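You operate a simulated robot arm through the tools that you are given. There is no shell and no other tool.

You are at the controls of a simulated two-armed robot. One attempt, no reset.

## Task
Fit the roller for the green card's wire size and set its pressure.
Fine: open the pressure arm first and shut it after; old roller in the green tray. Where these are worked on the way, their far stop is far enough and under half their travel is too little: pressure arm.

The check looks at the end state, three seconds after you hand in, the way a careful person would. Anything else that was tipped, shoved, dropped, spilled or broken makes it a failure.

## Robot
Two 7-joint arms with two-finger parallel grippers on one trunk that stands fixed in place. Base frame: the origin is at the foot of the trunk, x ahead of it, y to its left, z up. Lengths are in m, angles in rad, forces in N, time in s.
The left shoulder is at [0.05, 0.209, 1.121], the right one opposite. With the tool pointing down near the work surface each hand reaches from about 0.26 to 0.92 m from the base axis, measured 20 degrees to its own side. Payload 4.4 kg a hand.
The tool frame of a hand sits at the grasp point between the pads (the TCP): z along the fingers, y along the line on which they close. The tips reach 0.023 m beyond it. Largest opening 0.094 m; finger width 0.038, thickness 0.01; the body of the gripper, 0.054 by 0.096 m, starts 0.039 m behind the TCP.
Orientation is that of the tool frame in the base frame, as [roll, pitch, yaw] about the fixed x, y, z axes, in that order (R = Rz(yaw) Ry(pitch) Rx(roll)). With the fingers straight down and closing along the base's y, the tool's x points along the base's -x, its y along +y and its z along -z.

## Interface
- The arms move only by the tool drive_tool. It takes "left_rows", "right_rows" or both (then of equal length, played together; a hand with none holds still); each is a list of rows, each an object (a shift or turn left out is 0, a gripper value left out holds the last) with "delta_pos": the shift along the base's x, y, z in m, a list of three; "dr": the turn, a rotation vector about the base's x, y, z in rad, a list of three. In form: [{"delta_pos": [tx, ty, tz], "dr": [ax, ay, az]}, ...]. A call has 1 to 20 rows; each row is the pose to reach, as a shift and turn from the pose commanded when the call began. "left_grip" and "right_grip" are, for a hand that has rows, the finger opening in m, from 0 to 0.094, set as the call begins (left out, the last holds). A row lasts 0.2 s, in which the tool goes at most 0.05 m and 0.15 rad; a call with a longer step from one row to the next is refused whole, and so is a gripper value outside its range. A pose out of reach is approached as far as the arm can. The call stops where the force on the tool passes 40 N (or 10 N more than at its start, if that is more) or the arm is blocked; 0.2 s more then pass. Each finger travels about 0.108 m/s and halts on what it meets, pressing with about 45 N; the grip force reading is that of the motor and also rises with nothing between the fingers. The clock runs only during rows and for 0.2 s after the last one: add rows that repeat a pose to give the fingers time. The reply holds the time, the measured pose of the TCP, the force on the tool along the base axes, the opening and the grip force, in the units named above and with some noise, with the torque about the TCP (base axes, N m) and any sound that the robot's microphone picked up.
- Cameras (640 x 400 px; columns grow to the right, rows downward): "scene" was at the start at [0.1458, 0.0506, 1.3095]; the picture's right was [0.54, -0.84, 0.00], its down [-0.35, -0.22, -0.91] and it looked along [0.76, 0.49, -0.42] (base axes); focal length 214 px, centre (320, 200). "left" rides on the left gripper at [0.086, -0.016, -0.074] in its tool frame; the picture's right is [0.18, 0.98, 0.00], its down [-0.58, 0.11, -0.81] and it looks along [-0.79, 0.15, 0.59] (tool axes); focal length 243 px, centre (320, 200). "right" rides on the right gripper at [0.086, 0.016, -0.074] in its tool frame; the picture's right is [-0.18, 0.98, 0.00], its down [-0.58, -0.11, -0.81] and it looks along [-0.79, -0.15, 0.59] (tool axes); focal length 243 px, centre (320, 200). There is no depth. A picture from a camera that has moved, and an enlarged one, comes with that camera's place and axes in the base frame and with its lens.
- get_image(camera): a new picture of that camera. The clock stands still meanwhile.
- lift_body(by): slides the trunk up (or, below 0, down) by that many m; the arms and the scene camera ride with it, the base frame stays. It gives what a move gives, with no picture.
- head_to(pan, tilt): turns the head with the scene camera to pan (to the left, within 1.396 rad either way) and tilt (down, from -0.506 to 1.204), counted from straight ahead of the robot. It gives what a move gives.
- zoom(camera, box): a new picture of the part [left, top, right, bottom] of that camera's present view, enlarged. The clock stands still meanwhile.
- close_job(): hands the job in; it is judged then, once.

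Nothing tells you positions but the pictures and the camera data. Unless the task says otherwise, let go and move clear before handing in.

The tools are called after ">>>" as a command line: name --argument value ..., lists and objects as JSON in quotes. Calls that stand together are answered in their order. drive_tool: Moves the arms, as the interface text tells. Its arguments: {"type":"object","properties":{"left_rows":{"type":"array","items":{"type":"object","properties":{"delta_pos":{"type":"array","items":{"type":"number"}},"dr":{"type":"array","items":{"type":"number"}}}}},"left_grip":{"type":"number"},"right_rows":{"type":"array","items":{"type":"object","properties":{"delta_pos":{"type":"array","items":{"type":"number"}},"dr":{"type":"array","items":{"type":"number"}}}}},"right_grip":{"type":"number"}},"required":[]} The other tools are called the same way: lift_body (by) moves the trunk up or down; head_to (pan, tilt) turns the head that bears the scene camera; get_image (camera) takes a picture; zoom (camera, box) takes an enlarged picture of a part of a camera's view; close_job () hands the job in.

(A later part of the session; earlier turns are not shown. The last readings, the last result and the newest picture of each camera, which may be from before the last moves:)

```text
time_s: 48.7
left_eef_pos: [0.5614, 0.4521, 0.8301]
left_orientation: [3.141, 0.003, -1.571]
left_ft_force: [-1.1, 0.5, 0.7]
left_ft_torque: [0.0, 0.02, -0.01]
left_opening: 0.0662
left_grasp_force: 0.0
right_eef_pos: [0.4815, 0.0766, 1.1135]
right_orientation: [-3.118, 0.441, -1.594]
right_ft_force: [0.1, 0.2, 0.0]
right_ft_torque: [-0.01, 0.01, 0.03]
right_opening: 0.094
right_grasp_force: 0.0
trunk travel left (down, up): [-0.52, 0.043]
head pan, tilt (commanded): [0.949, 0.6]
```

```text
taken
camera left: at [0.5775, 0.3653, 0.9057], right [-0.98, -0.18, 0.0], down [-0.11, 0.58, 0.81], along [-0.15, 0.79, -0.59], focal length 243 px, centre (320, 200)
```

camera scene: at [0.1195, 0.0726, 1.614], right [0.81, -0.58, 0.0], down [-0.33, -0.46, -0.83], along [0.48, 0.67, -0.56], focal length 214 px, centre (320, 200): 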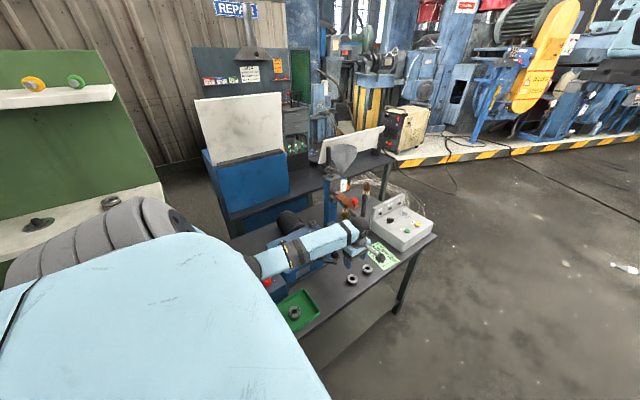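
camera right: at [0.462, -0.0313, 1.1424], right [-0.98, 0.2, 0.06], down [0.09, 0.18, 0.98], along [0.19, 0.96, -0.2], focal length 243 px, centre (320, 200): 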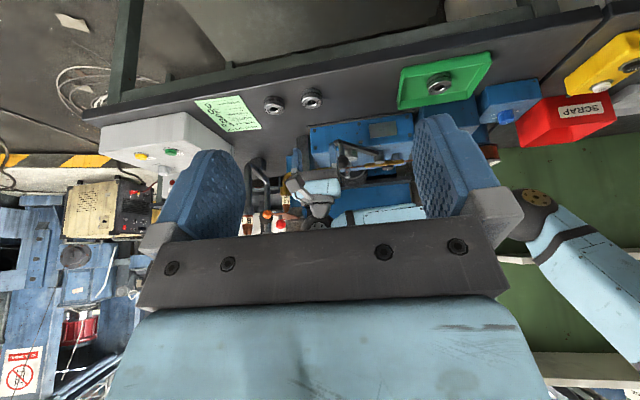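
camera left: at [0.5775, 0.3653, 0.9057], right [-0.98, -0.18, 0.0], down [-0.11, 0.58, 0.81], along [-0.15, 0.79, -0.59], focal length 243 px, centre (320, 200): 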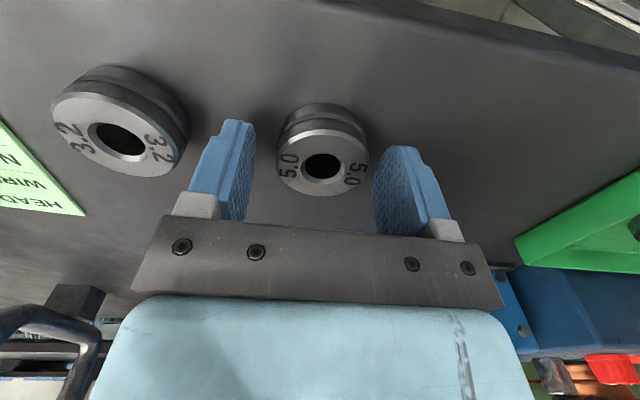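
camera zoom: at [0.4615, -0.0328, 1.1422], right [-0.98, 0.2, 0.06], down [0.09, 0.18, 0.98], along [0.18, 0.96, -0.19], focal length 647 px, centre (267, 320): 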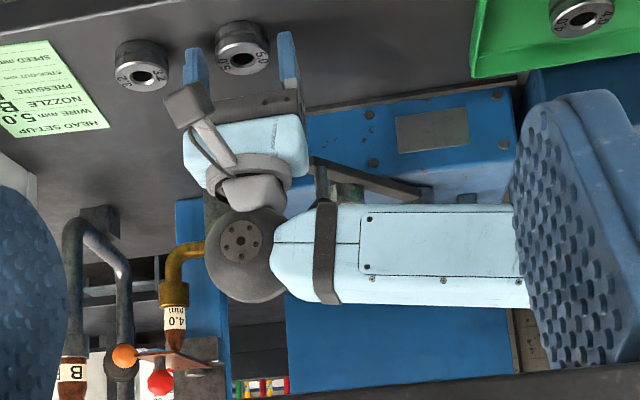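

The 5.0 roller sits centred between the fingers. I'll close on it.

>>> drive_tool --left_rows '[{"delta_pos": [-0.0005, 0.0, -0.002]}, {"delta_pos": [-0.0005, 0.0, -0.002]}, {"delta_pos": [-0.0005, 0.0, -0.002]}, {"delta_pos": [-0.0005, 0.0, -0.002]}, {"delta_pos": [-0.0005, 0.0, -0.002]}]' --left_grip 0.03

>>> drive_tool --left_rows '[{"delta_pos": [0.0, 0.0, 0.002]}, {"delta_pos": [0.0, 0.0, 0.004]}, {"delta_pos": [0.0, 0.0, 0.007]}, {"delta_pos": [0.0, 0.0, 0.01]}]'

>>> get_image --camera "left"

>>> zoom --camera "right" --box '[240, 80, 440, 230]'

```text
time_s: 49.9
left_eef_pos: [0.561, 0.4514, 0.8296]
left_orientation: [-3.14, 0.003, -1.57]
left_ft_force: [4.2, 4.0, 11.3]
left_ft_torque: [-0.04, 0.17, -0.02]
left_opening: 0.0442
left_grasp_force: 45.2
right_eef_pos: [0.4812, 0.0765, 1.1131]
right_orientation: [-3.118, 0.445, -1.595]
right_ft_force: [0.3, -0.4, 0.4]
right_ft_torque: [0.05, 0.03, 0.03]
right_opening: 0.0937
right_grasp_force: 0.0
trunk travel left (down, up): [-0.52, 0.043]
head pan, tilt (commanded): [0.949, 0.6]
```

```text
time_s: 50.9
left_eef_pos: [0.5601, 0.4519, 0.8376]
left_orientation: [3.14, 0.001, -1.573]
left_ft_force: [1.0, 0.9, -1.8]
left_ft_torque: [0.0, -0.01, 0.0]
left_opening: 0.0439
left_grasp_force: 44.6
right_eef_pos: [0.4832, 0.0774, 1.1119]
right_orientation: [-3.12, 0.44, -1.593]
right_ft_force: [0.5, 0.1, 0.2]
right_ft_torque: [0.0, 0.0, 0.0]
right_opening: 0.0939
right_grasp_force: 0.1
trunk travel left (down, up): [-0.52, 0.043]
head pan, tilt (commanded): [0.949, 0.6]
```

```text
taken
camera left: at [0.5767, 0.3652, 0.9131], right [-0.98, -0.18, 0.0], down [-0.11, 0.58, 0.81], along [-0.15, 0.79, -0.59], focal length 243 px, centre (320, 200)
```

left: 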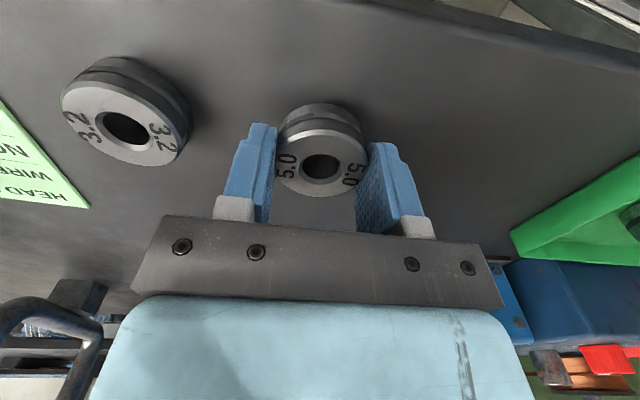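

```text
2.67 times, centred on (340, 155) of right
camera zoom: at [0.4616, -0.0326, 1.1421], right [-0.98, 0.2, 0.06], down [0.1, 0.18, 0.98], along [0.18, 0.96, -0.19], focal length 647 px, centre (267, 320)
```

zoom: 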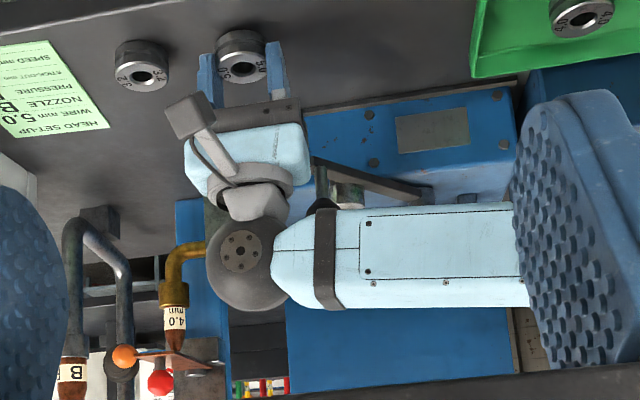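

The new roller is held and lifted, with load about its weight. I'll raise it well above everything and carry it over to the shaft.

>>> drive_tool --left_rows '[{"delta_pos": [0.0, 0.0, 0.015]}, {"delta_pos": [0.0, 0.0, 0.035]}, {"delta_pos": [0.0, 0.0, 0.06]}, {"delta_pos": [0.0, 0.0, 0.085]}, {"delta_pos": [0.0, 0.0, 0.11]}, {"delta_pos": [0.0, 0.0, 0.135]}, {"delta_pos": [0.0, 0.0, 0.16]}, {"delta_pos": [0.0, 0.0, 0.185]}, {"delta_pos": [0.0, 0.0, 0.21]}, {"delta_pos": [-0.003, 0.015, 0.22]}, {"delta_pos": [-0.008, 0.04, 0.22]}, {"delta_pos": [-0.014, 0.07, 0.22]}, {"delta_pos": [-0.02, 0.1, 0.22]}, {"delta_pos": [-0.026, 0.13, 0.22]}, {"delta_pos": [-0.032, 0.16, 0.22]}, {"delta_pos": [-0.038, 0.19, 0.22]}, {"delta_pos": [-0.044, 0.22, 0.22]}, {"delta_pos": [-0.049, 0.24, 0.22]}, {"delta_pos": [-0.0495, 0.25, 0.22]}, {"delta_pos": [-0.0495, 0.25, 0.22]}]'

>>> get_image --camera "left"

>>> zoom --camera "scene" --box '[270, 150, 400, 260]'

>>> get_image --camera "right"

```text
time_s: 55.1
left_eef_pos: [0.5119, 0.701, 1.0582]
left_orientation: [3.14, 0.001, -1.57]
left_ft_force: [0.2, -0.5, -1.9]
left_ft_torque: [0.01, 0.0, -0.05]
left_opening: 0.044
left_grasp_force: 45.4
right_eef_pos: [0.4815, 0.0777, 1.1111]
right_orientation: [-3.119, 0.442, -1.593]
right_ft_force: [0.4, 0.5, -0.6]
right_ft_torque: [0.0, -0.02, 0.0]
right_opening: 0.094
right_grasp_force: 0.0
trunk travel left (down, up): [-0.52, 0.043]
head pan, tilt (commanded): [0.949, 0.6]
```

```text
taken
camera left: at [0.5278, 0.6152, 1.1345], right [-0.98, -0.18, 0.0], down [-0.11, 0.58, 0.81], along [-0.15, 0.79, -0.59], focal length 243 px, centre (320, 200)
```

left: 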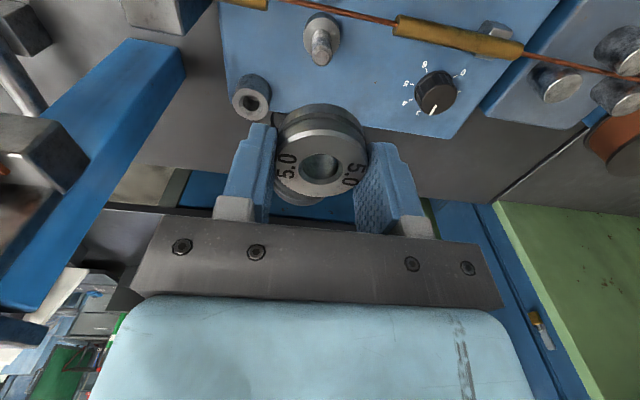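

```text
3.64 times, centred on (335, 205) of scene
camera zoom: at [0.1198, 0.0728, 1.6139], right [0.81, -0.58, 0.0], down [-0.33, -0.46, -0.82], along [0.48, 0.67, -0.57], focal length 780 px, centre (266, 182)
```

zoom: 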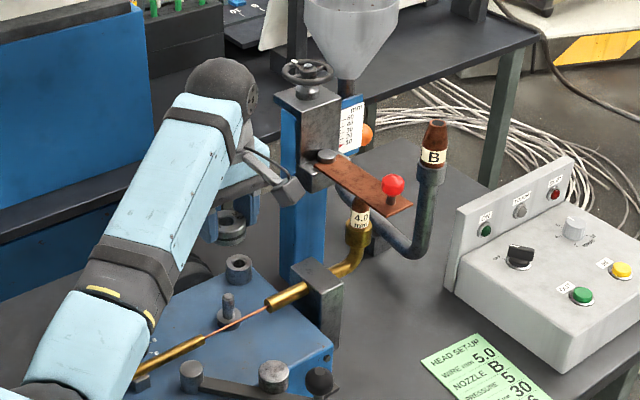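

```text
taken
camera right: at [0.4616, -0.0325, 1.1421], right [-0.98, 0.2, 0.06], down [0.1, 0.18, 0.98], along [0.18, 0.96, -0.19], focal length 243 px, centre (320, 200)
```

right: 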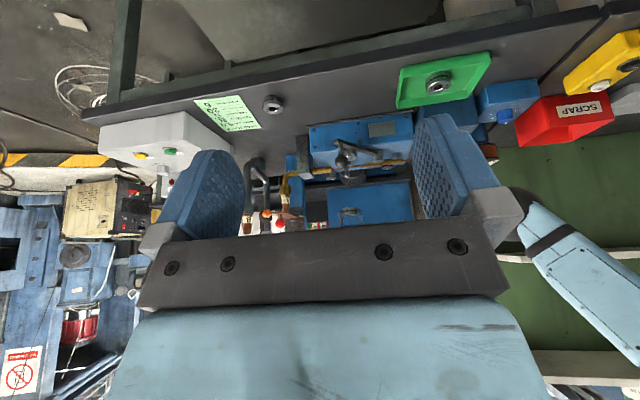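

The roller is hovering above the shaft area. I'll zoom to measure the bare shaft's exact position relative to the roller.

>>> zoom --camera "left" --box '[250, 0, 410, 100]'

>>> zoom --camera "scene" --box '[280, 185, 360, 235]'

>>> zoom --camera "left" --box '[250, 90, 390, 230]'

```text
4.00 times, centred on (330, 50) of left
camera zoom: at [0.5278, 0.6152, 1.1345], right [-0.98, -0.18, 0.0], down [-0.11, 0.58, 0.81], along [-0.15, 0.79, -0.59], focal length 970 px, centre (280, 800)
```

zoom: 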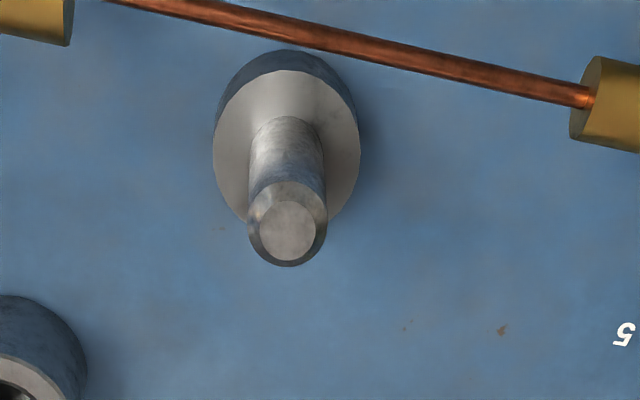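

```text
8.00 times, centred on (320, 210) of scene
camera zoom: at [0.1198, 0.0728, 1.6139], right [0.81, -0.58, 0.0], down [-0.33, -0.46, -0.82], along [0.48, 0.67, -0.57], focal length 1716 px, centre (320, 120)
```

zoom: 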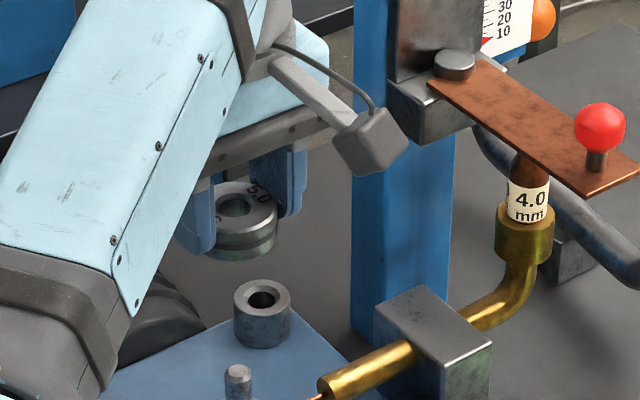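

```text
2.86 times, centred on (320, 160) of left
camera zoom: at [0.5278, 0.6152, 1.1345], right [-0.98, -0.18, 0.0], down [-0.11, 0.58, 0.81], along [-0.15, 0.79, -0.59], focal length 693 px, centre (320, 314)
```

zoom: 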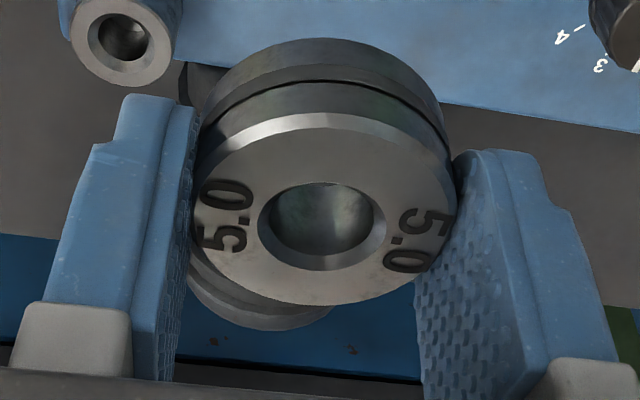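

The shaft is at (0.5105, 0.700) with its tip at z≈0.934 and the seat flange at ≈0.895. The roller centre is within a millimetre of it. I'll lower to just above the tip.

>>> drive_tool --left_rows '[{"delta_pos": [0.0, 0.0, -0.02]}, {"delta_pos": [0.0, 0.0, -0.04]}, {"delta_pos": [0.0, 0.0, -0.06]}, {"delta_pos": [-0.0005, 0.0, -0.075]}, {"delta_pos": [-0.0005, 0.0, -0.085]}, {"delta_pos": [-0.0005, 0.0, -0.085]}]'

>>> zoom --camera "left" --box '[220, 20, 420, 220]'

>>> zoom --camera "scene" --box '[280, 190, 360, 240]'

>>> zoom --camera "right" --box '[270, 120, 430, 220]'

```text
time_s: 56.5
left_eef_pos: [0.5097, 0.6999, 0.972]
left_orientation: [3.14, 0.001, -1.572]
left_ft_force: [-0.5, 0.1, -2.1]
left_ft_torque: [-0.04, -0.03, 0.0]
left_opening: 0.0443
left_grasp_force: 44.8
right_eef_pos: [0.4819, 0.0764, 1.1116]
right_orientation: [-3.119, 0.441, -1.593]
right_ft_force: [0.3, -0.6, -0.5]
right_ft_torque: [-0.01, 0.01, -0.02]
right_opening: 0.0936
right_grasp_force: 0.0
trunk travel left (down, up): [-0.52, 0.043]
head pan, tilt (commanded): [0.949, 0.6]
```

```text
2.00 times, centred on (320, 120) of left
camera zoom: at [0.527, 0.6145, 1.0482], right [-0.98, -0.18, 0.0], down [-0.11, 0.58, 0.81], along [-0.15, 0.79, -0.59], focal length 485 px, centre (320, 360)
```

zoom: 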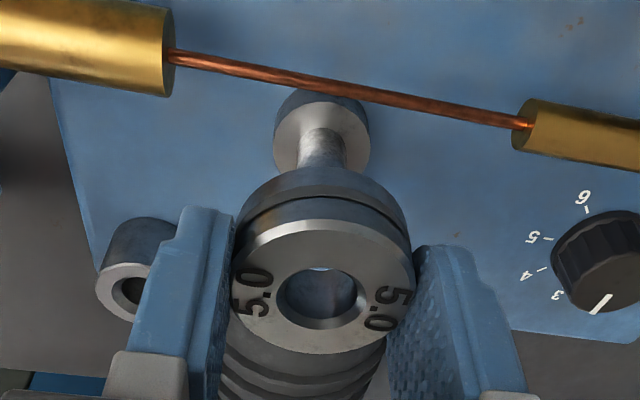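

```text
8.00 times, centred on (320, 215) of scene
camera zoom: at [0.1198, 0.0728, 1.6139], right [0.81, -0.58, 0.0], down [-0.33, -0.46, -0.82], along [0.48, 0.67, -0.57], focal length 1716 px, centre (320, 80)
```

zoom: 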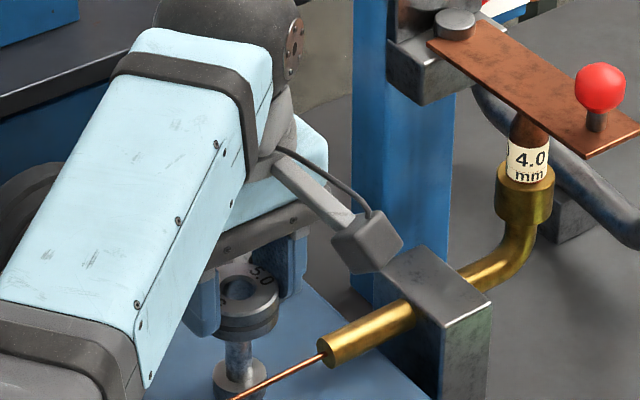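

```text
4.00 times, centred on (350, 170) of right
camera zoom: at [0.4616, -0.0325, 1.1421], right [-0.98, 0.2, 0.06], down [0.1, 0.18, 0.98], along [0.18, 0.96, -0.19], focal length 970 px, centre (200, 320)
```

zoom: 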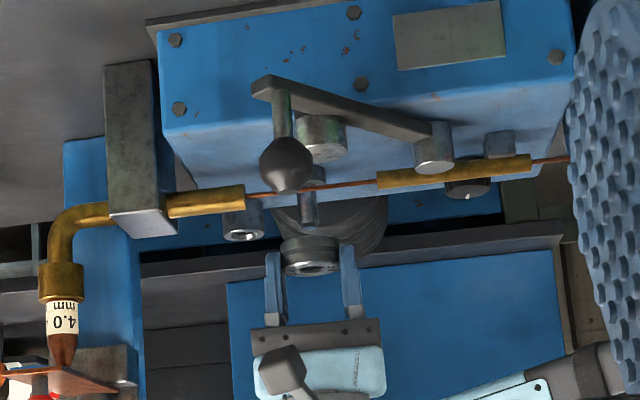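

>>> zoom --camera "scene" --box '[300, 215, 328, 240]'

>>> zoom --camera "right" --box '[330, 155, 370, 195]'

>>> zoom --camera "left" --box '[280, 60, 360, 140]'

```text
16.00 times, centred on (314, 228) of scene
camera zoom: at [0.1198, 0.0728, 1.6139], right [0.81, -0.58, 0.0], down [-0.33, -0.46, -0.82], along [0.48, 0.67, -0.57], focal length 3432 px, centre (416, -240)
```

zoom: 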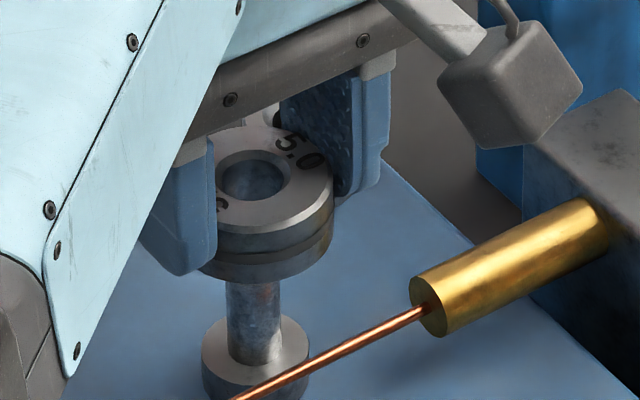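

```text
10.00 times, centred on (350, 175) of right
camera zoom: at [0.4616, -0.0325, 1.1421], right [-0.98, 0.2, 0.06], down [0.1, 0.18, 0.98], along [0.18, 0.96, -0.19], focal length 2426 px, centre (20, 450)
```

zoom: 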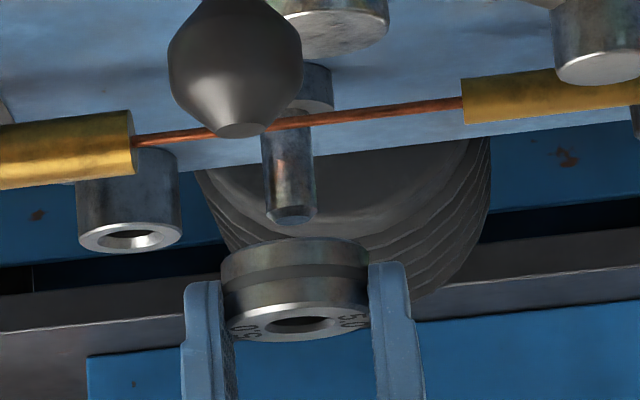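

```text
5.00 times, centred on (320, 100) of left
camera zoom: at [0.527, 0.6145, 1.0482], right [-0.98, -0.18, 0.0], down [-0.11, 0.58, 0.81], along [-0.15, 0.79, -0.59], focal length 1213 px, centre (320, 700)
```

zoom: 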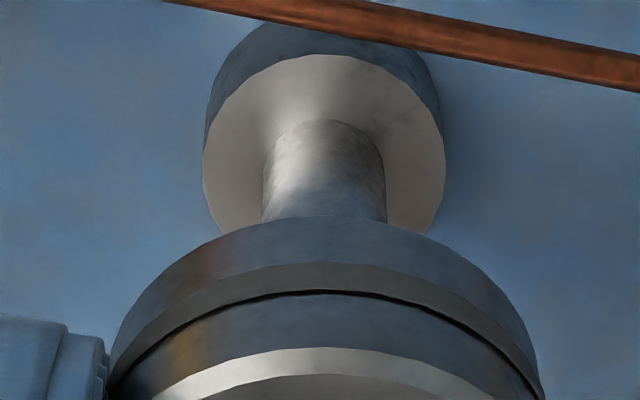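

All three views agree that the bore is within about 1 mm of the shaft axis. I'll start slowly inserting.

>>> drive_tool --left_rows '[{"delta_pos": [0.0, 0.0005, -0.003]}, {"delta_pos": [0.0, 0.0005, -0.006]}, {"delta_pos": [0.0, 0.0005, -0.009]}, {"delta_pos": [0.0, 0.0005, -0.012]}, {"delta_pos": [0.0, 0.0005, -0.015]}, {"delta_pos": [0.0, 0.0005, -0.018]}, {"delta_pos": [0.0, 0.0005, -0.021]}, {"delta_pos": [0.0, 0.0005, -0.024]}]'

>>> zoom --camera "left" --box '[220, 20, 420, 220]'

>>> zoom --camera "scene" --box '[300, 215, 328, 240]'

```text
time_s: 58.3
left_eef_pos: [0.511, 0.7012, 0.9477]
left_orientation: [-3.14, 0.002, -1.569]
left_ft_force: [0.2, -0.6, -2.3]
left_ft_torque: [0.0, -0.01, -0.04]
left_opening: 0.044
left_grasp_force: 45.5
right_eef_pos: [0.4812, 0.076, 1.1127]
right_orientation: [-3.119, 0.442, -1.595]
right_ft_force: [0.0, 0.2, -0.3]
right_ft_torque: [-0.02, -0.01, 0.0]
right_opening: 0.0941
right_grasp_force: 0.1
trunk travel left (down, up): [-0.52, 0.043]
head pan, tilt (commanded): [0.949, 0.6]
```

```text
2.00 times, centred on (320, 120) of left
camera zoom: at [0.5273, 0.6151, 1.0239], right [-0.98, -0.18, 0.0], down [-0.11, 0.58, 0.81], along [-0.15, 0.79, -0.59], focal length 485 px, centre (320, 360)
```

zoom: 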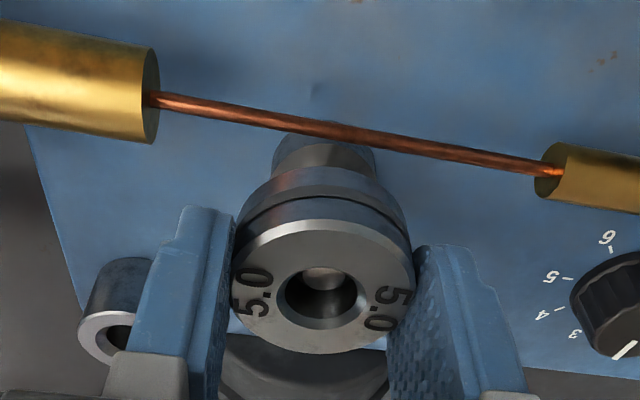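

```text
16.00 times, centred on (314, 228) of scene
camera zoom: at [0.1197, 0.0726, 1.614], right [0.81, -0.58, 0.0], down [-0.33, -0.46, -0.83], along [0.48, 0.67, -0.56], focal length 3432 px, centre (416, -240)
```

zoom: 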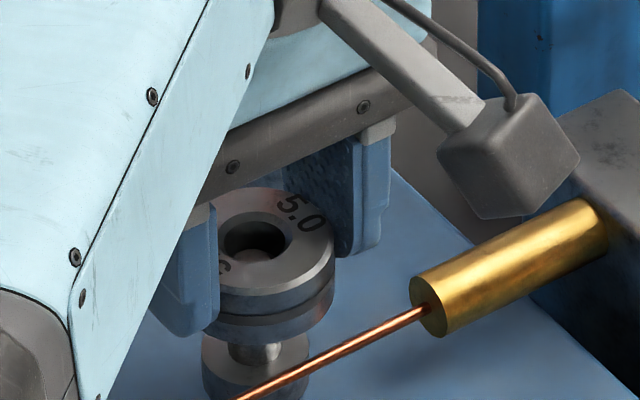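

The shaft tip is visible inside the bore and there is no lateral load. I'll continue down toward the seat.

>>> drive_tool --left_rows '[{"delta_pos": [0.0, 0.0, -0.003]}, {"delta_pos": [0.0, 0.0, -0.006]}, {"delta_pos": [0.0, 0.0, -0.009]}, {"delta_pos": [0.0, 0.0, -0.012]}, {"delta_pos": [0.0, 0.0, -0.015]}, {"delta_pos": [0.0, 0.0, -0.018]}, {"delta_pos": [0.0, 0.0, -0.02]}]'

>>> zoom --camera "left" --box '[220, 20, 420, 220]'

>>> zoom --camera "scene" --box '[300, 215, 328, 240]'

```text
time_s: 59.9
left_eef_pos: [0.5105, 0.7015, 0.9282]
left_orientation: [3.14, 0.0, -1.572]
left_ft_force: [-3.7, 0.4, -0.8]
left_ft_torque: [0.02, 0.08, -0.01]
left_opening: 0.0439
left_grasp_force: 45.0
right_eef_pos: [0.4813, 0.0761, 1.113]
right_orientation: [-3.118, 0.442, -1.595]
right_ft_force: [-0.1, -0.6, 0.0]
right_ft_torque: [-0.02, -0.02, 0.04]
right_opening: 0.0937
right_grasp_force: 0.1
trunk travel left (down, up): [-0.52, 0.043]
head pan, tilt (commanded): [0.949, 0.6]
```

```text
2.00 times, centred on (320, 120) of left
camera zoom: at [0.5275, 0.6154, 1.0042], right [-0.98, -0.18, 0.0], down [-0.11, 0.58, 0.81], along [-0.15, 0.79, -0.59], focal length 485 px, centre (320, 360)
```

zoom: 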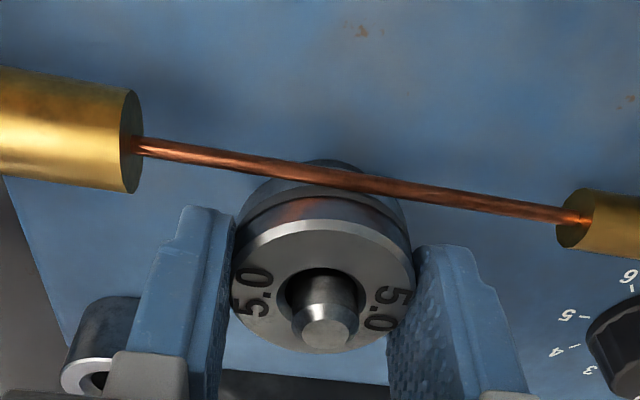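

```text
16.00 times, centred on (314, 228) of scene
camera zoom: at [0.119, 0.0726, 1.614], right [0.81, -0.58, 0.0], down [-0.33, -0.46, -0.83], along [0.48, 0.67, -0.56], focal length 3432 px, centre (416, -240)
```

zoom: 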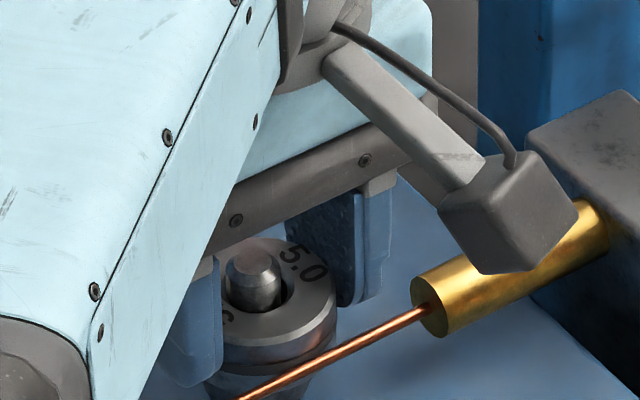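

>>> drive_tool --left_rows '[{"delta_pos": [0.0, 0.0, -0.001]}, {"delta_pos": [0.0, 0.0, -0.002]}, {"delta_pos": [0.0, 0.0, -0.003]}]'

>>> drive_tool --left_rows '[{"delta_pos": [0.0, 0.0, -0.001]}, {"delta_pos": [0.0, 0.0, -0.002]}]'

>>> zoom --camera "left" --box '[220, 20, 420, 220]'

```text
time_s: 60.7
left_eef_pos: [0.511, 0.7011, 0.9259]
left_orientation: [3.141, 0.001, -1.57]
left_ft_force: [-3.3, 1.8, 4.7]
left_ft_torque: [-0.05, 0.14, -0.03]
left_opening: 0.044
left_grasp_force: 44.8
right_eef_pos: [0.4809, 0.0758, 1.1124]
right_orientation: [-3.118, 0.443, -1.594]
right_ft_force: [0.1, 0.0, 1.0]
right_ft_torque: [0.05, -0.01, -0.05]
right_opening: 0.0938
right_grasp_force: 0.1
trunk travel left (down, up): [-0.52, 0.043]
head pan, tilt (commanded): [0.949, 0.6]
```

```text
time_s: 61.3
left_eef_pos: [0.5109, 0.7005, 0.9268]
left_orientation: [-3.139, 0.005, -1.571]
left_ft_force: [1.1, 3.3, 17.3]
left_ft_torque: [-0.16, 0.14, -0.04]
left_opening: 0.0441
left_grasp_force: 45.0
right_eef_pos: [0.4804, 0.0753, 1.1142]
right_orientation: [-3.118, 0.442, -1.592]
right_ft_force: [-0.1, 0.0, -0.4]
right_ft_torque: [0.02, -0.01, 0.0]
right_opening: 0.094
right_grasp_force: 0.0
trunk travel left (down, up): [-0.52, 0.043]
head pan, tilt (commanded): [0.949, 0.6]
```

```text
2.00 times, centred on (320, 120) of left
camera zoom: at [0.5271, 0.6149, 1.0022], right [-0.98, -0.18, 0.0], down [-0.11, 0.58, 0.81], along [-0.15, 0.8, -0.59], focal length 485 px, centre (320, 360)
```

zoom: 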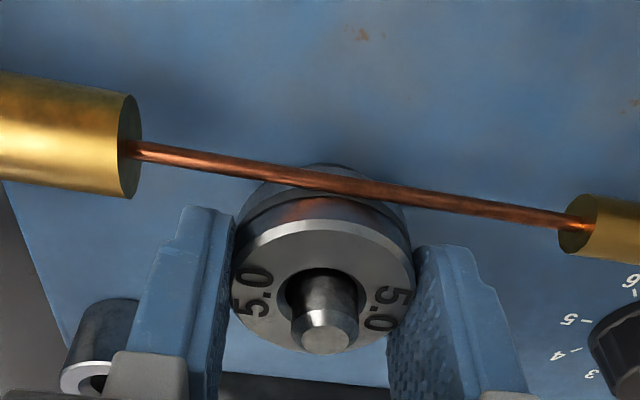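

Contact force has risen at the expected seat height (roller top ≈0.920), so it is seated. I'll release and then check.

>>> drive_tool --left_rows '[{"delta_pos": [0.0, 0.0, 0.001]}, {"delta_pos": [0.0, 0.0, 0.001]}, {"delta_pos": [0.0, 0.0, 0.001]}, {"delta_pos": [0.0, 0.0, 0.001]}]' --left_grip 0.065

>>> drive_tool --left_rows '[{"delta_pos": [0.0, 0.0, 0.015]}, {"delta_pos": [0.0, 0.0, 0.035]}, {"delta_pos": [0.0, 0.0, 0.06]}, {"delta_pos": [0.0, 0.0, 0.09]}, {"delta_pos": [0.0, 0.0, 0.12]}, {"delta_pos": [0.0, 0.0, 0.12]}]'

>>> get_image --camera "left"

>>> zoom --camera "scene" --box '[290, 205, 350, 245]'

>>> zoom --camera "right" --box '[330, 135, 390, 185]'

```text
time_s: 62.3
left_eef_pos: [0.5117, 0.7016, 0.9236]
left_orientation: [-3.141, 0.001, -1.57]
left_ft_force: [0.4, 0.5, 0.1]
left_ft_torque: [-0.01, 0.0, -0.01]
left_opening: 0.0649
left_grasp_force: 0.1
right_eef_pos: [0.482, 0.0762, 1.1127]
right_orientation: [-3.118, 0.44, -1.595]
right_ft_force: [-0.1, -0.3, 0.1]
right_ft_torque: [0.0, 0.0, 0.0]
right_opening: 0.0941
right_grasp_force: 0.1
trunk travel left (down, up): [-0.52, 0.043]
head pan, tilt (commanded): [0.949, 0.6]
```

```text
time_s: 63.7
left_eef_pos: [0.5117, 0.7022, 1.0438]
left_orientation: [3.139, 0.0, -1.569]
left_ft_force: [-0.3, 0.1, 0.2]
left_ft_torque: [-0.02, 0.03, 0.0]
left_opening: 0.0648
left_grasp_force: 0.2
right_eef_pos: [0.4818, 0.0767, 1.1119]
right_orientation: [-3.118, 0.441, -1.595]
right_ft_force: [0.0, 0.2, 0.4]
right_ft_torque: [-0.02, 0.01, 0.01]
right_opening: 0.094
right_grasp_force: 0.1
trunk travel left (down, up): [-0.52, 0.043]
head pan, tilt (commanded): [0.949, 0.6]
```

```text
taken
camera left: at [0.527, 0.6157, 1.1203], right [-0.98, -0.18, 0.0], down [-0.11, 0.58, 0.81], along [-0.15, 0.79, -0.59], focal length 243 px, centre (320, 200)
```

left: 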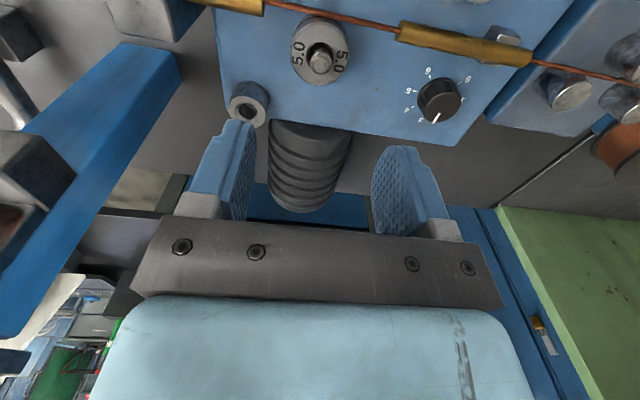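

```text
10.00 times, centred on (320, 225) of scene
camera zoom: at [0.1198, 0.0729, 1.6139], right [0.81, -0.58, 0.0], down [-0.33, -0.46, -0.82], along [0.48, 0.67, -0.57], focal length 2145 px, centre (320, -50)
```

zoom: 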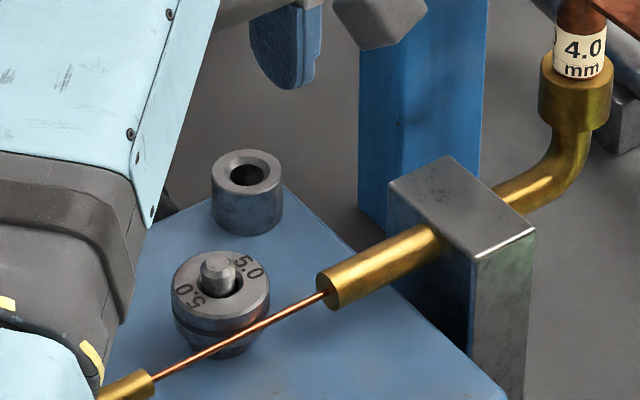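

```text
8.00 times, centred on (360, 160) of right
camera zoom: at [0.4616, -0.0325, 1.1421], right [-0.98, 0.2, 0.06], down [0.1, 0.18, 0.98], along [0.18, 0.96, -0.19], focal length 1941 px, centre (0, 520)
```

zoom: 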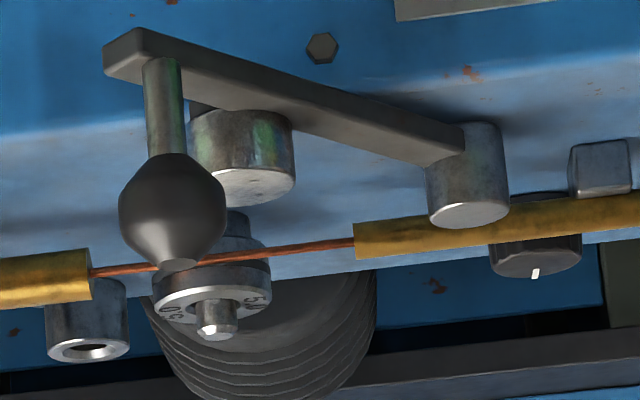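

The 5.0 roller is on the shaft with the wire at its groove. I'll check closely that it sits as deep as the old one did.

>>> zoom --camera "left" --box '[270, 0, 370, 100]'

>>> zoom --camera "left" --box '[390, 50, 490, 150]'

>>> get_image --camera "scene"

```text
4.00 times, centred on (320, 50) of left
camera zoom: at [0.527, 0.6157, 1.1203], right [-0.98, -0.18, 0.0], down [-0.11, 0.58, 0.81], along [-0.15, 0.79, -0.59], focal length 970 px, centre (320, 800)
```

zoom: 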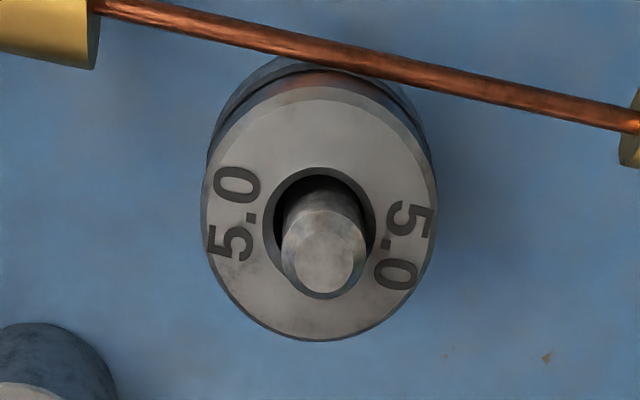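

```text
4.00 times, centred on (440, 100) of left
camera zoom: at [0.527, 0.6157, 1.1203], right [-0.98, -0.18, 0.0], down [-0.11, 0.58, 0.81], along [-0.15, 0.79, -0.59], focal length 970 px, centre (-160, 600)
```

zoom: 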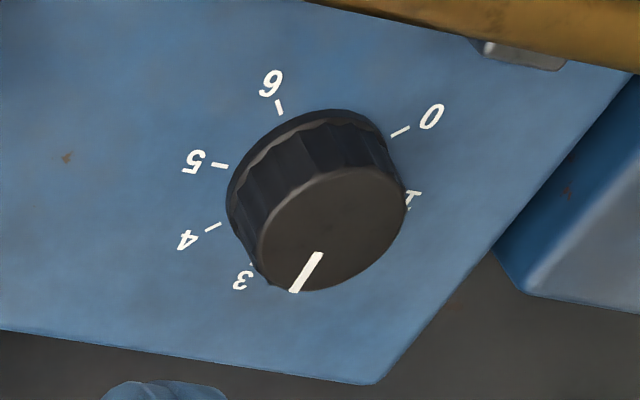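

```text
taken
camera scene: at [0.1198, 0.0729, 1.6139], right [0.81, -0.58, 0.0], down [-0.33, -0.46, -0.82], along [0.48, 0.67, -0.57], focal length 214 px, centre (320, 200)
```

scene: 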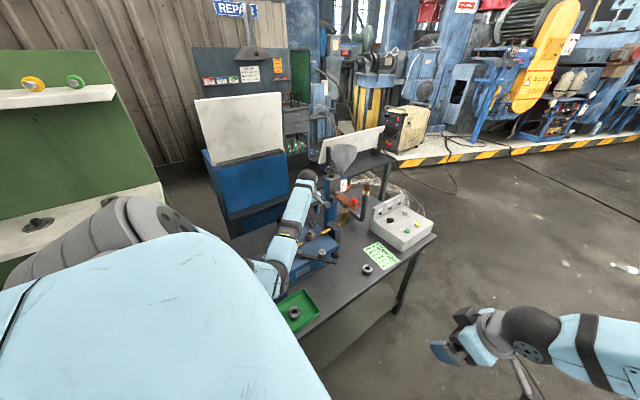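

The roller is seated at the same depth as the old one, with its top at z≈0.919. Next I'll shut the pressure arm: rotate the hand back to close along y and hover over the ball at (0.511, 0.516).

>>> drive_tool --left_rows '[{"delta_pos": [0.0, -0.01, 0.01], "dr": [0, 0, -0.143]}, {"delta_pos": [0.0, -0.028, 0.01], "dr": [0, 0, -0.286]}, {"delta_pos": [0.0, -0.046, 0.01], "dr": [0, 0, -0.429]}, {"delta_pos": [0.0, -0.064, 0.01], "dr": [0, 0, -0.571]}, {"delta_pos": [0.0, -0.082, 0.01], "dr": [0, 0, -0.714]}, {"delta_pos": [0.0, -0.1, 0.01], "dr": [0, 0, -0.857]}, {"delta_pos": [0.0, -0.118, 0.01], "dr": [0, 0, -1.0]}, {"delta_pos": [0.0, -0.136, 0.01], "dr": [0, 0, -1.143]}, {"delta_pos": [0.0, -0.154, 0.01], "dr": [0, 0, -1.286]}, {"delta_pos": [0.0, -0.172, 0.01], "dr": [0, 0, -1.428]}, {"delta_pos": [-0.001, -0.186, 0.01], "dr": [0, 0, -1.571]}, {"delta_pos": [-0.001, -0.186, 0.01], "dr": [0, 0, -1.571]}]' --left_grip 0.06

>>> get_image --camera "left"

>>> zoom --camera "right" --box '[240, 100, 440, 230]'

```text
time_s: 66.3
left_eef_pos: [0.5096, 0.5136, 1.0545]
left_orientation: [3.139, 0.0, 3.14]
left_ft_force: [0.4, -0.2, 0.1]
left_ft_torque: [0.0, -0.01, 0.0]
left_opening: 0.0599
left_grasp_force: 0.1
right_eef_pos: [0.4825, 0.0762, 1.1117]
right_orientation: [-3.118, 0.441, -1.594]
right_ft_force: [-0.1, -0.2, 0.4]
right_ft_torque: [0.02, 0.01, 0.01]
right_opening: 0.094
right_grasp_force: 0.0
trunk travel left (down, up): [-0.52, 0.043]
head pan, tilt (commanded): [0.949, 0.6]
```

```text
taken
camera left: at [0.4241, 0.4988, 1.13], right [-0.18, 0.98, 0.0], down [0.58, 0.11, 0.81], along [0.79, 0.15, -0.59], focal length 243 px, centre (320, 200)
```

left: 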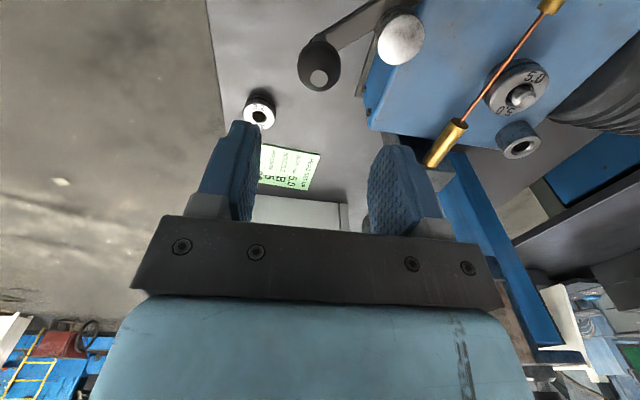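

```text
3.08 times, centred on (340, 165) of right
camera zoom: at [0.4616, -0.0327, 1.1421], right [-0.98, 0.2, 0.06], down [0.1, 0.18, 0.98], along [0.18, 0.96, -0.19], focal length 746 px, centre (258, 308)
```

zoom: 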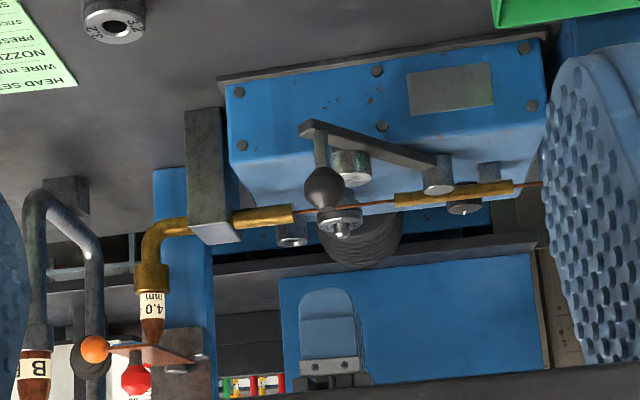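

The ball is centred under the hand at about (0.508, 0.514). I'll lower around it.

>>> drive_tool --left_rows '[{"delta_pos": [-0.001, 0.0, -0.03]}, {"delta_pos": [-0.001, 0.0, -0.06]}, {"delta_pos": [-0.001, 0.0, -0.09]}, {"delta_pos": [-0.001, 0.0, -0.105]}, {"delta_pos": [-0.001, 0.0, -0.107]}, {"delta_pos": [-0.001, 0.0, -0.107]}]'

>>> get_image --camera "left"

>>> zoom --camera "scene" --box '[270, 180, 400, 290]'

```text
time_s: 67.7
left_eef_pos: [0.5098, 0.5157, 0.9455]
left_orientation: [3.139, 0.0, 3.141]
left_ft_force: [-0.6, 0.1, 0.2]
left_ft_torque: [-0.01, 0.01, 0.01]
left_opening: 0.06
left_grasp_force: 0.1
right_eef_pos: [0.4814, 0.0766, 1.1117]
right_orientation: [-3.118, 0.441, -1.595]
right_ft_force: [-0.2, -1.0, -0.4]
right_ft_torque: [0.0, 0.02, -0.03]
right_opening: 0.0943
right_grasp_force: 0.0
trunk travel left (down, up): [-0.52, 0.043]
head pan, tilt (commanded): [0.949, 0.6]
```

```text
taken
camera left: at [0.4228, 0.5001, 1.0225], right [-0.18, 0.98, 0.0], down [0.58, 0.11, 0.81], along [0.79, 0.15, -0.59], focal length 243 px, centre (320, 200)
```

left: 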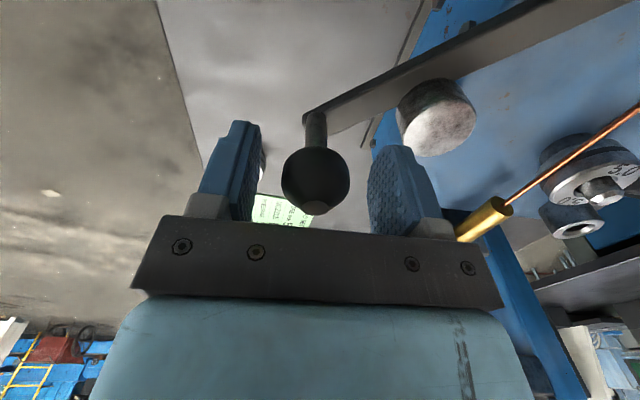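

```text
3.64 times, centred on (335, 235) of scene
camera zoom: at [0.1196, 0.0726, 1.614], right [0.81, -0.58, 0.0], down [-0.33, -0.46, -0.83], along [0.48, 0.67, -0.56], focal length 780 px, centre (266, 73)
```

zoom: 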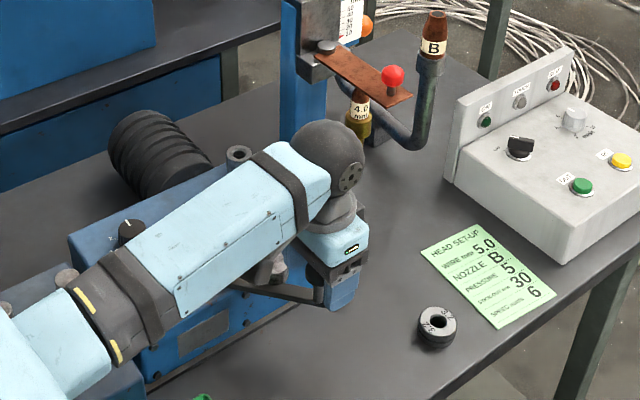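

The ball sits between the fingers. I'll cage it and sweep the arc back toward closed.

>>> drive_tool --left_rows '[{"delta_pos": [-0.001, 0.0, 0.001]}, {"delta_pos": [-0.001, 0.0, 0.001]}, {"delta_pos": [0.01, 0.0087, 0.001]}, {"delta_pos": [0.0176, 0.0162, 0.001]}, {"delta_pos": [0.0246, 0.0242, 0.001]}, {"delta_pos": [0.031, 0.0326, 0.001]}, {"delta_pos": [0.0368, 0.0414, 0.001]}, {"delta_pos": [0.0419, 0.0506, 0.001]}, {"delta_pos": [0.0464, 0.0602, 0.001]}, {"delta_pos": [0.0503, 0.0701, 0.001]}, {"delta_pos": [0.0534, 0.0802, 0.001]}, {"delta_pos": [0.0558, 0.0905, 0.001]}, {"delta_pos": [0.0558, 0.0905, 0.001]}]' --left_grip 0.037

>>> get_image --camera "left"

>>> zoom --camera "right" --box '[240, 100, 440, 230]'

```text
time_s: 70.5
left_eef_pos: [0.5653, 0.6072, 0.9475]
left_orientation: [3.14, 0.0, 3.141]
left_ft_force: [0.4, 0.5, -0.6]
left_ft_torque: [0.01, 0.02, 0.02]
left_opening: 0.0375
left_grasp_force: 0.8
right_eef_pos: [0.4815, 0.077, 1.1115]
right_orientation: [-3.119, 0.441, -1.592]
right_ft_force: [-0.1, 0.5, 0.8]
right_ft_torque: [-0.01, 0.0, -0.01]
right_opening: 0.0938
right_grasp_force: 0.1
trunk travel left (down, up): [-0.52, 0.043]
head pan, tilt (commanded): [0.949, 0.6]
```

```text
taken
camera left: at [0.4784, 0.5905, 1.0236], right [-0.18, 0.98, 0.0], down [0.58, 0.11, 0.81], along [0.79, 0.15, -0.59], focal length 243 px, centre (320, 200)
```

left: 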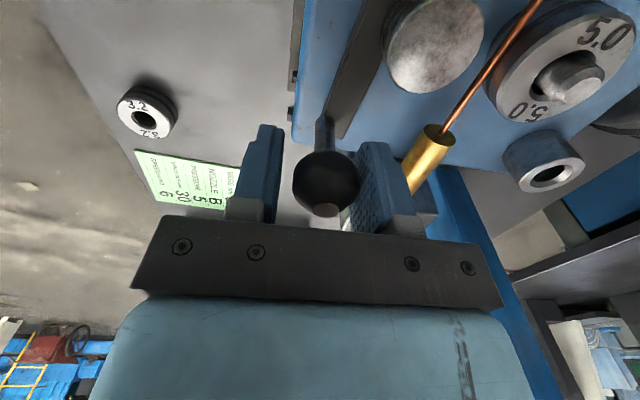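

```text
3.08 times, centred on (340, 165) of right
camera zoom: at [0.4615, -0.0326, 1.1422], right [-0.98, 0.2, 0.06], down [0.09, 0.18, 0.98], along [0.18, 0.96, -0.19], focal length 746 px, centre (258, 308)
```

zoom: 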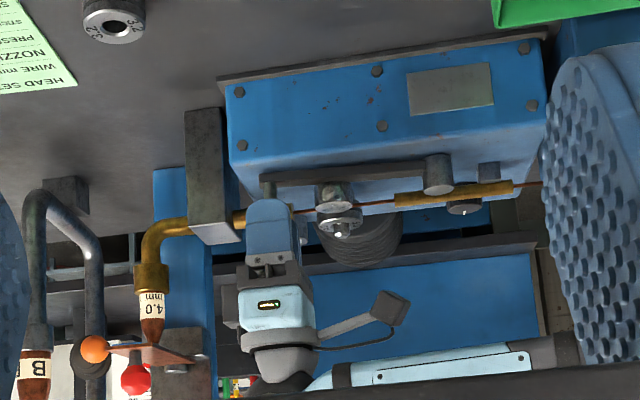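

>>> drive_tool --left_rows '[{"delta_pos": [0.001, 0.0052, 0.0]}, {"delta_pos": [0.0017, 0.0104, 0.0]}, {"delta_pos": [0.0023, 0.0157, 0.0]}, {"delta_pos": [0.0027, 0.021, 0.0]}, {"delta_pos": [0.0027, 0.024, 0.0]}, {"delta_pos": [0.0027, 0.026, 0.0]}]'

>>> get_image --camera "left"

```text
time_s: 71.9
left_eef_pos: [0.5675, 0.632, 0.947]
left_orientation: [3.141, -0.001, 3.141]
left_ft_force: [-1.2, -3.1, 0.4]
left_ft_torque: [0.01, -0.05, -0.02]
left_opening: 0.0385
left_grasp_force: 1.9
right_eef_pos: [0.4815, 0.0761, 1.1106]
right_orientation: [-3.118, 0.444, -1.592]
right_ft_force: [-0.2, -0.9, -0.6]
right_ft_torque: [0.0, 0.01, -0.03]
right_opening: 0.0942
right_grasp_force: 0.1
trunk travel left (down, up): [-0.52, 0.043]
head pan, tilt (commanded): [0.949, 0.6]
```

```text
taken
camera left: at [0.4808, 0.6158, 1.0238], right [-0.18, 0.98, 0.0], down [0.58, 0.11, 0.81], along [0.79, 0.15, -0.59], focal length 243 px, centre (320, 200)
```

left: 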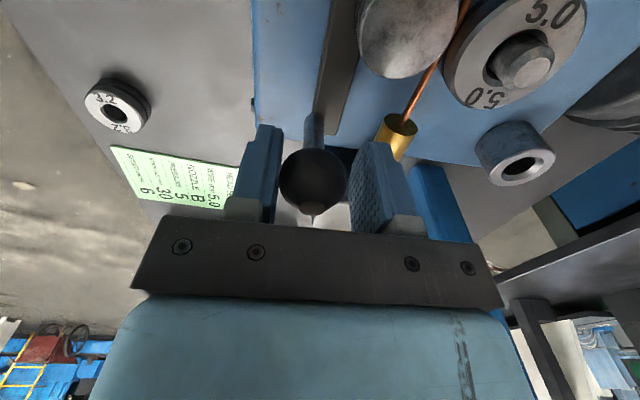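

Light resistance has started at the original closed position. I'll press a little further to be sure it is fully home.

>>> drive_tool --left_rows '[{"delta_pos": [0.0, 0.0015, 0.0]}, {"delta_pos": [0.0, 0.003, 0.0]}, {"delta_pos": [0.0, 0.0045, 0.0]}]'

>>> get_image --camera "left"

>>> zoom --camera "right" --box '[270, 120, 430, 220]'

```text
time_s: 72.7
left_eef_pos: [0.5673, 0.6344, 0.9477]
left_orientation: [-3.141, -0.001, 3.139]
left_ft_force: [-0.8, -16.2, -5.5]
left_ft_torque: [0.05, -0.13, -0.06]
left_opening: 0.0445
left_grasp_force: 8.5
right_eef_pos: [0.4819, 0.0756, 1.1121]
right_orientation: [-3.12, 0.444, -1.594]
right_ft_force: [-0.1, 0.6, -0.6]
right_ft_torque: [0.01, 0.01, -0.02]
right_opening: 0.0941
right_grasp_force: 0.1
trunk travel left (down, up): [-0.52, 0.043]
head pan, tilt (commanded): [0.949, 0.6]
```

```text
taken
camera left: at [0.4808, 0.6192, 1.0238], right [-0.18, 0.98, 0.0], down [0.58, 0.11, 0.81], along [0.79, 0.15, -0.59], focal length 243 px, centre (320, 200)
```

left: 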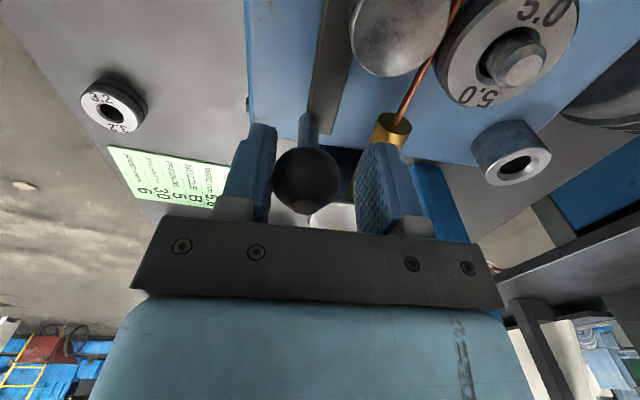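

```text
4.00 times, centred on (350, 170) of right
camera zoom: at [0.4619, -0.0338, 1.1418], right [-0.98, 0.2, 0.06], down [0.1, 0.18, 0.98], along [0.18, 0.96, -0.19], focal length 970 px, centre (200, 320)
```

zoom: 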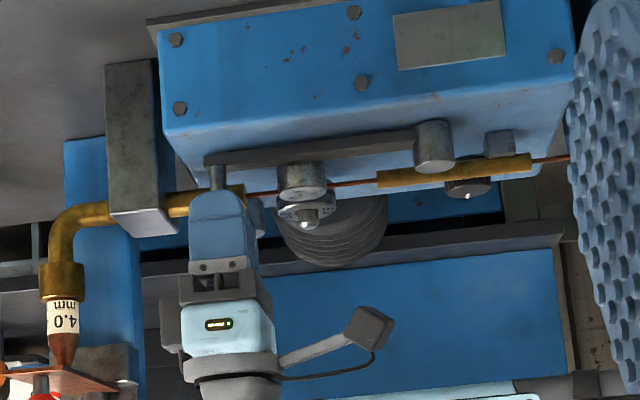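

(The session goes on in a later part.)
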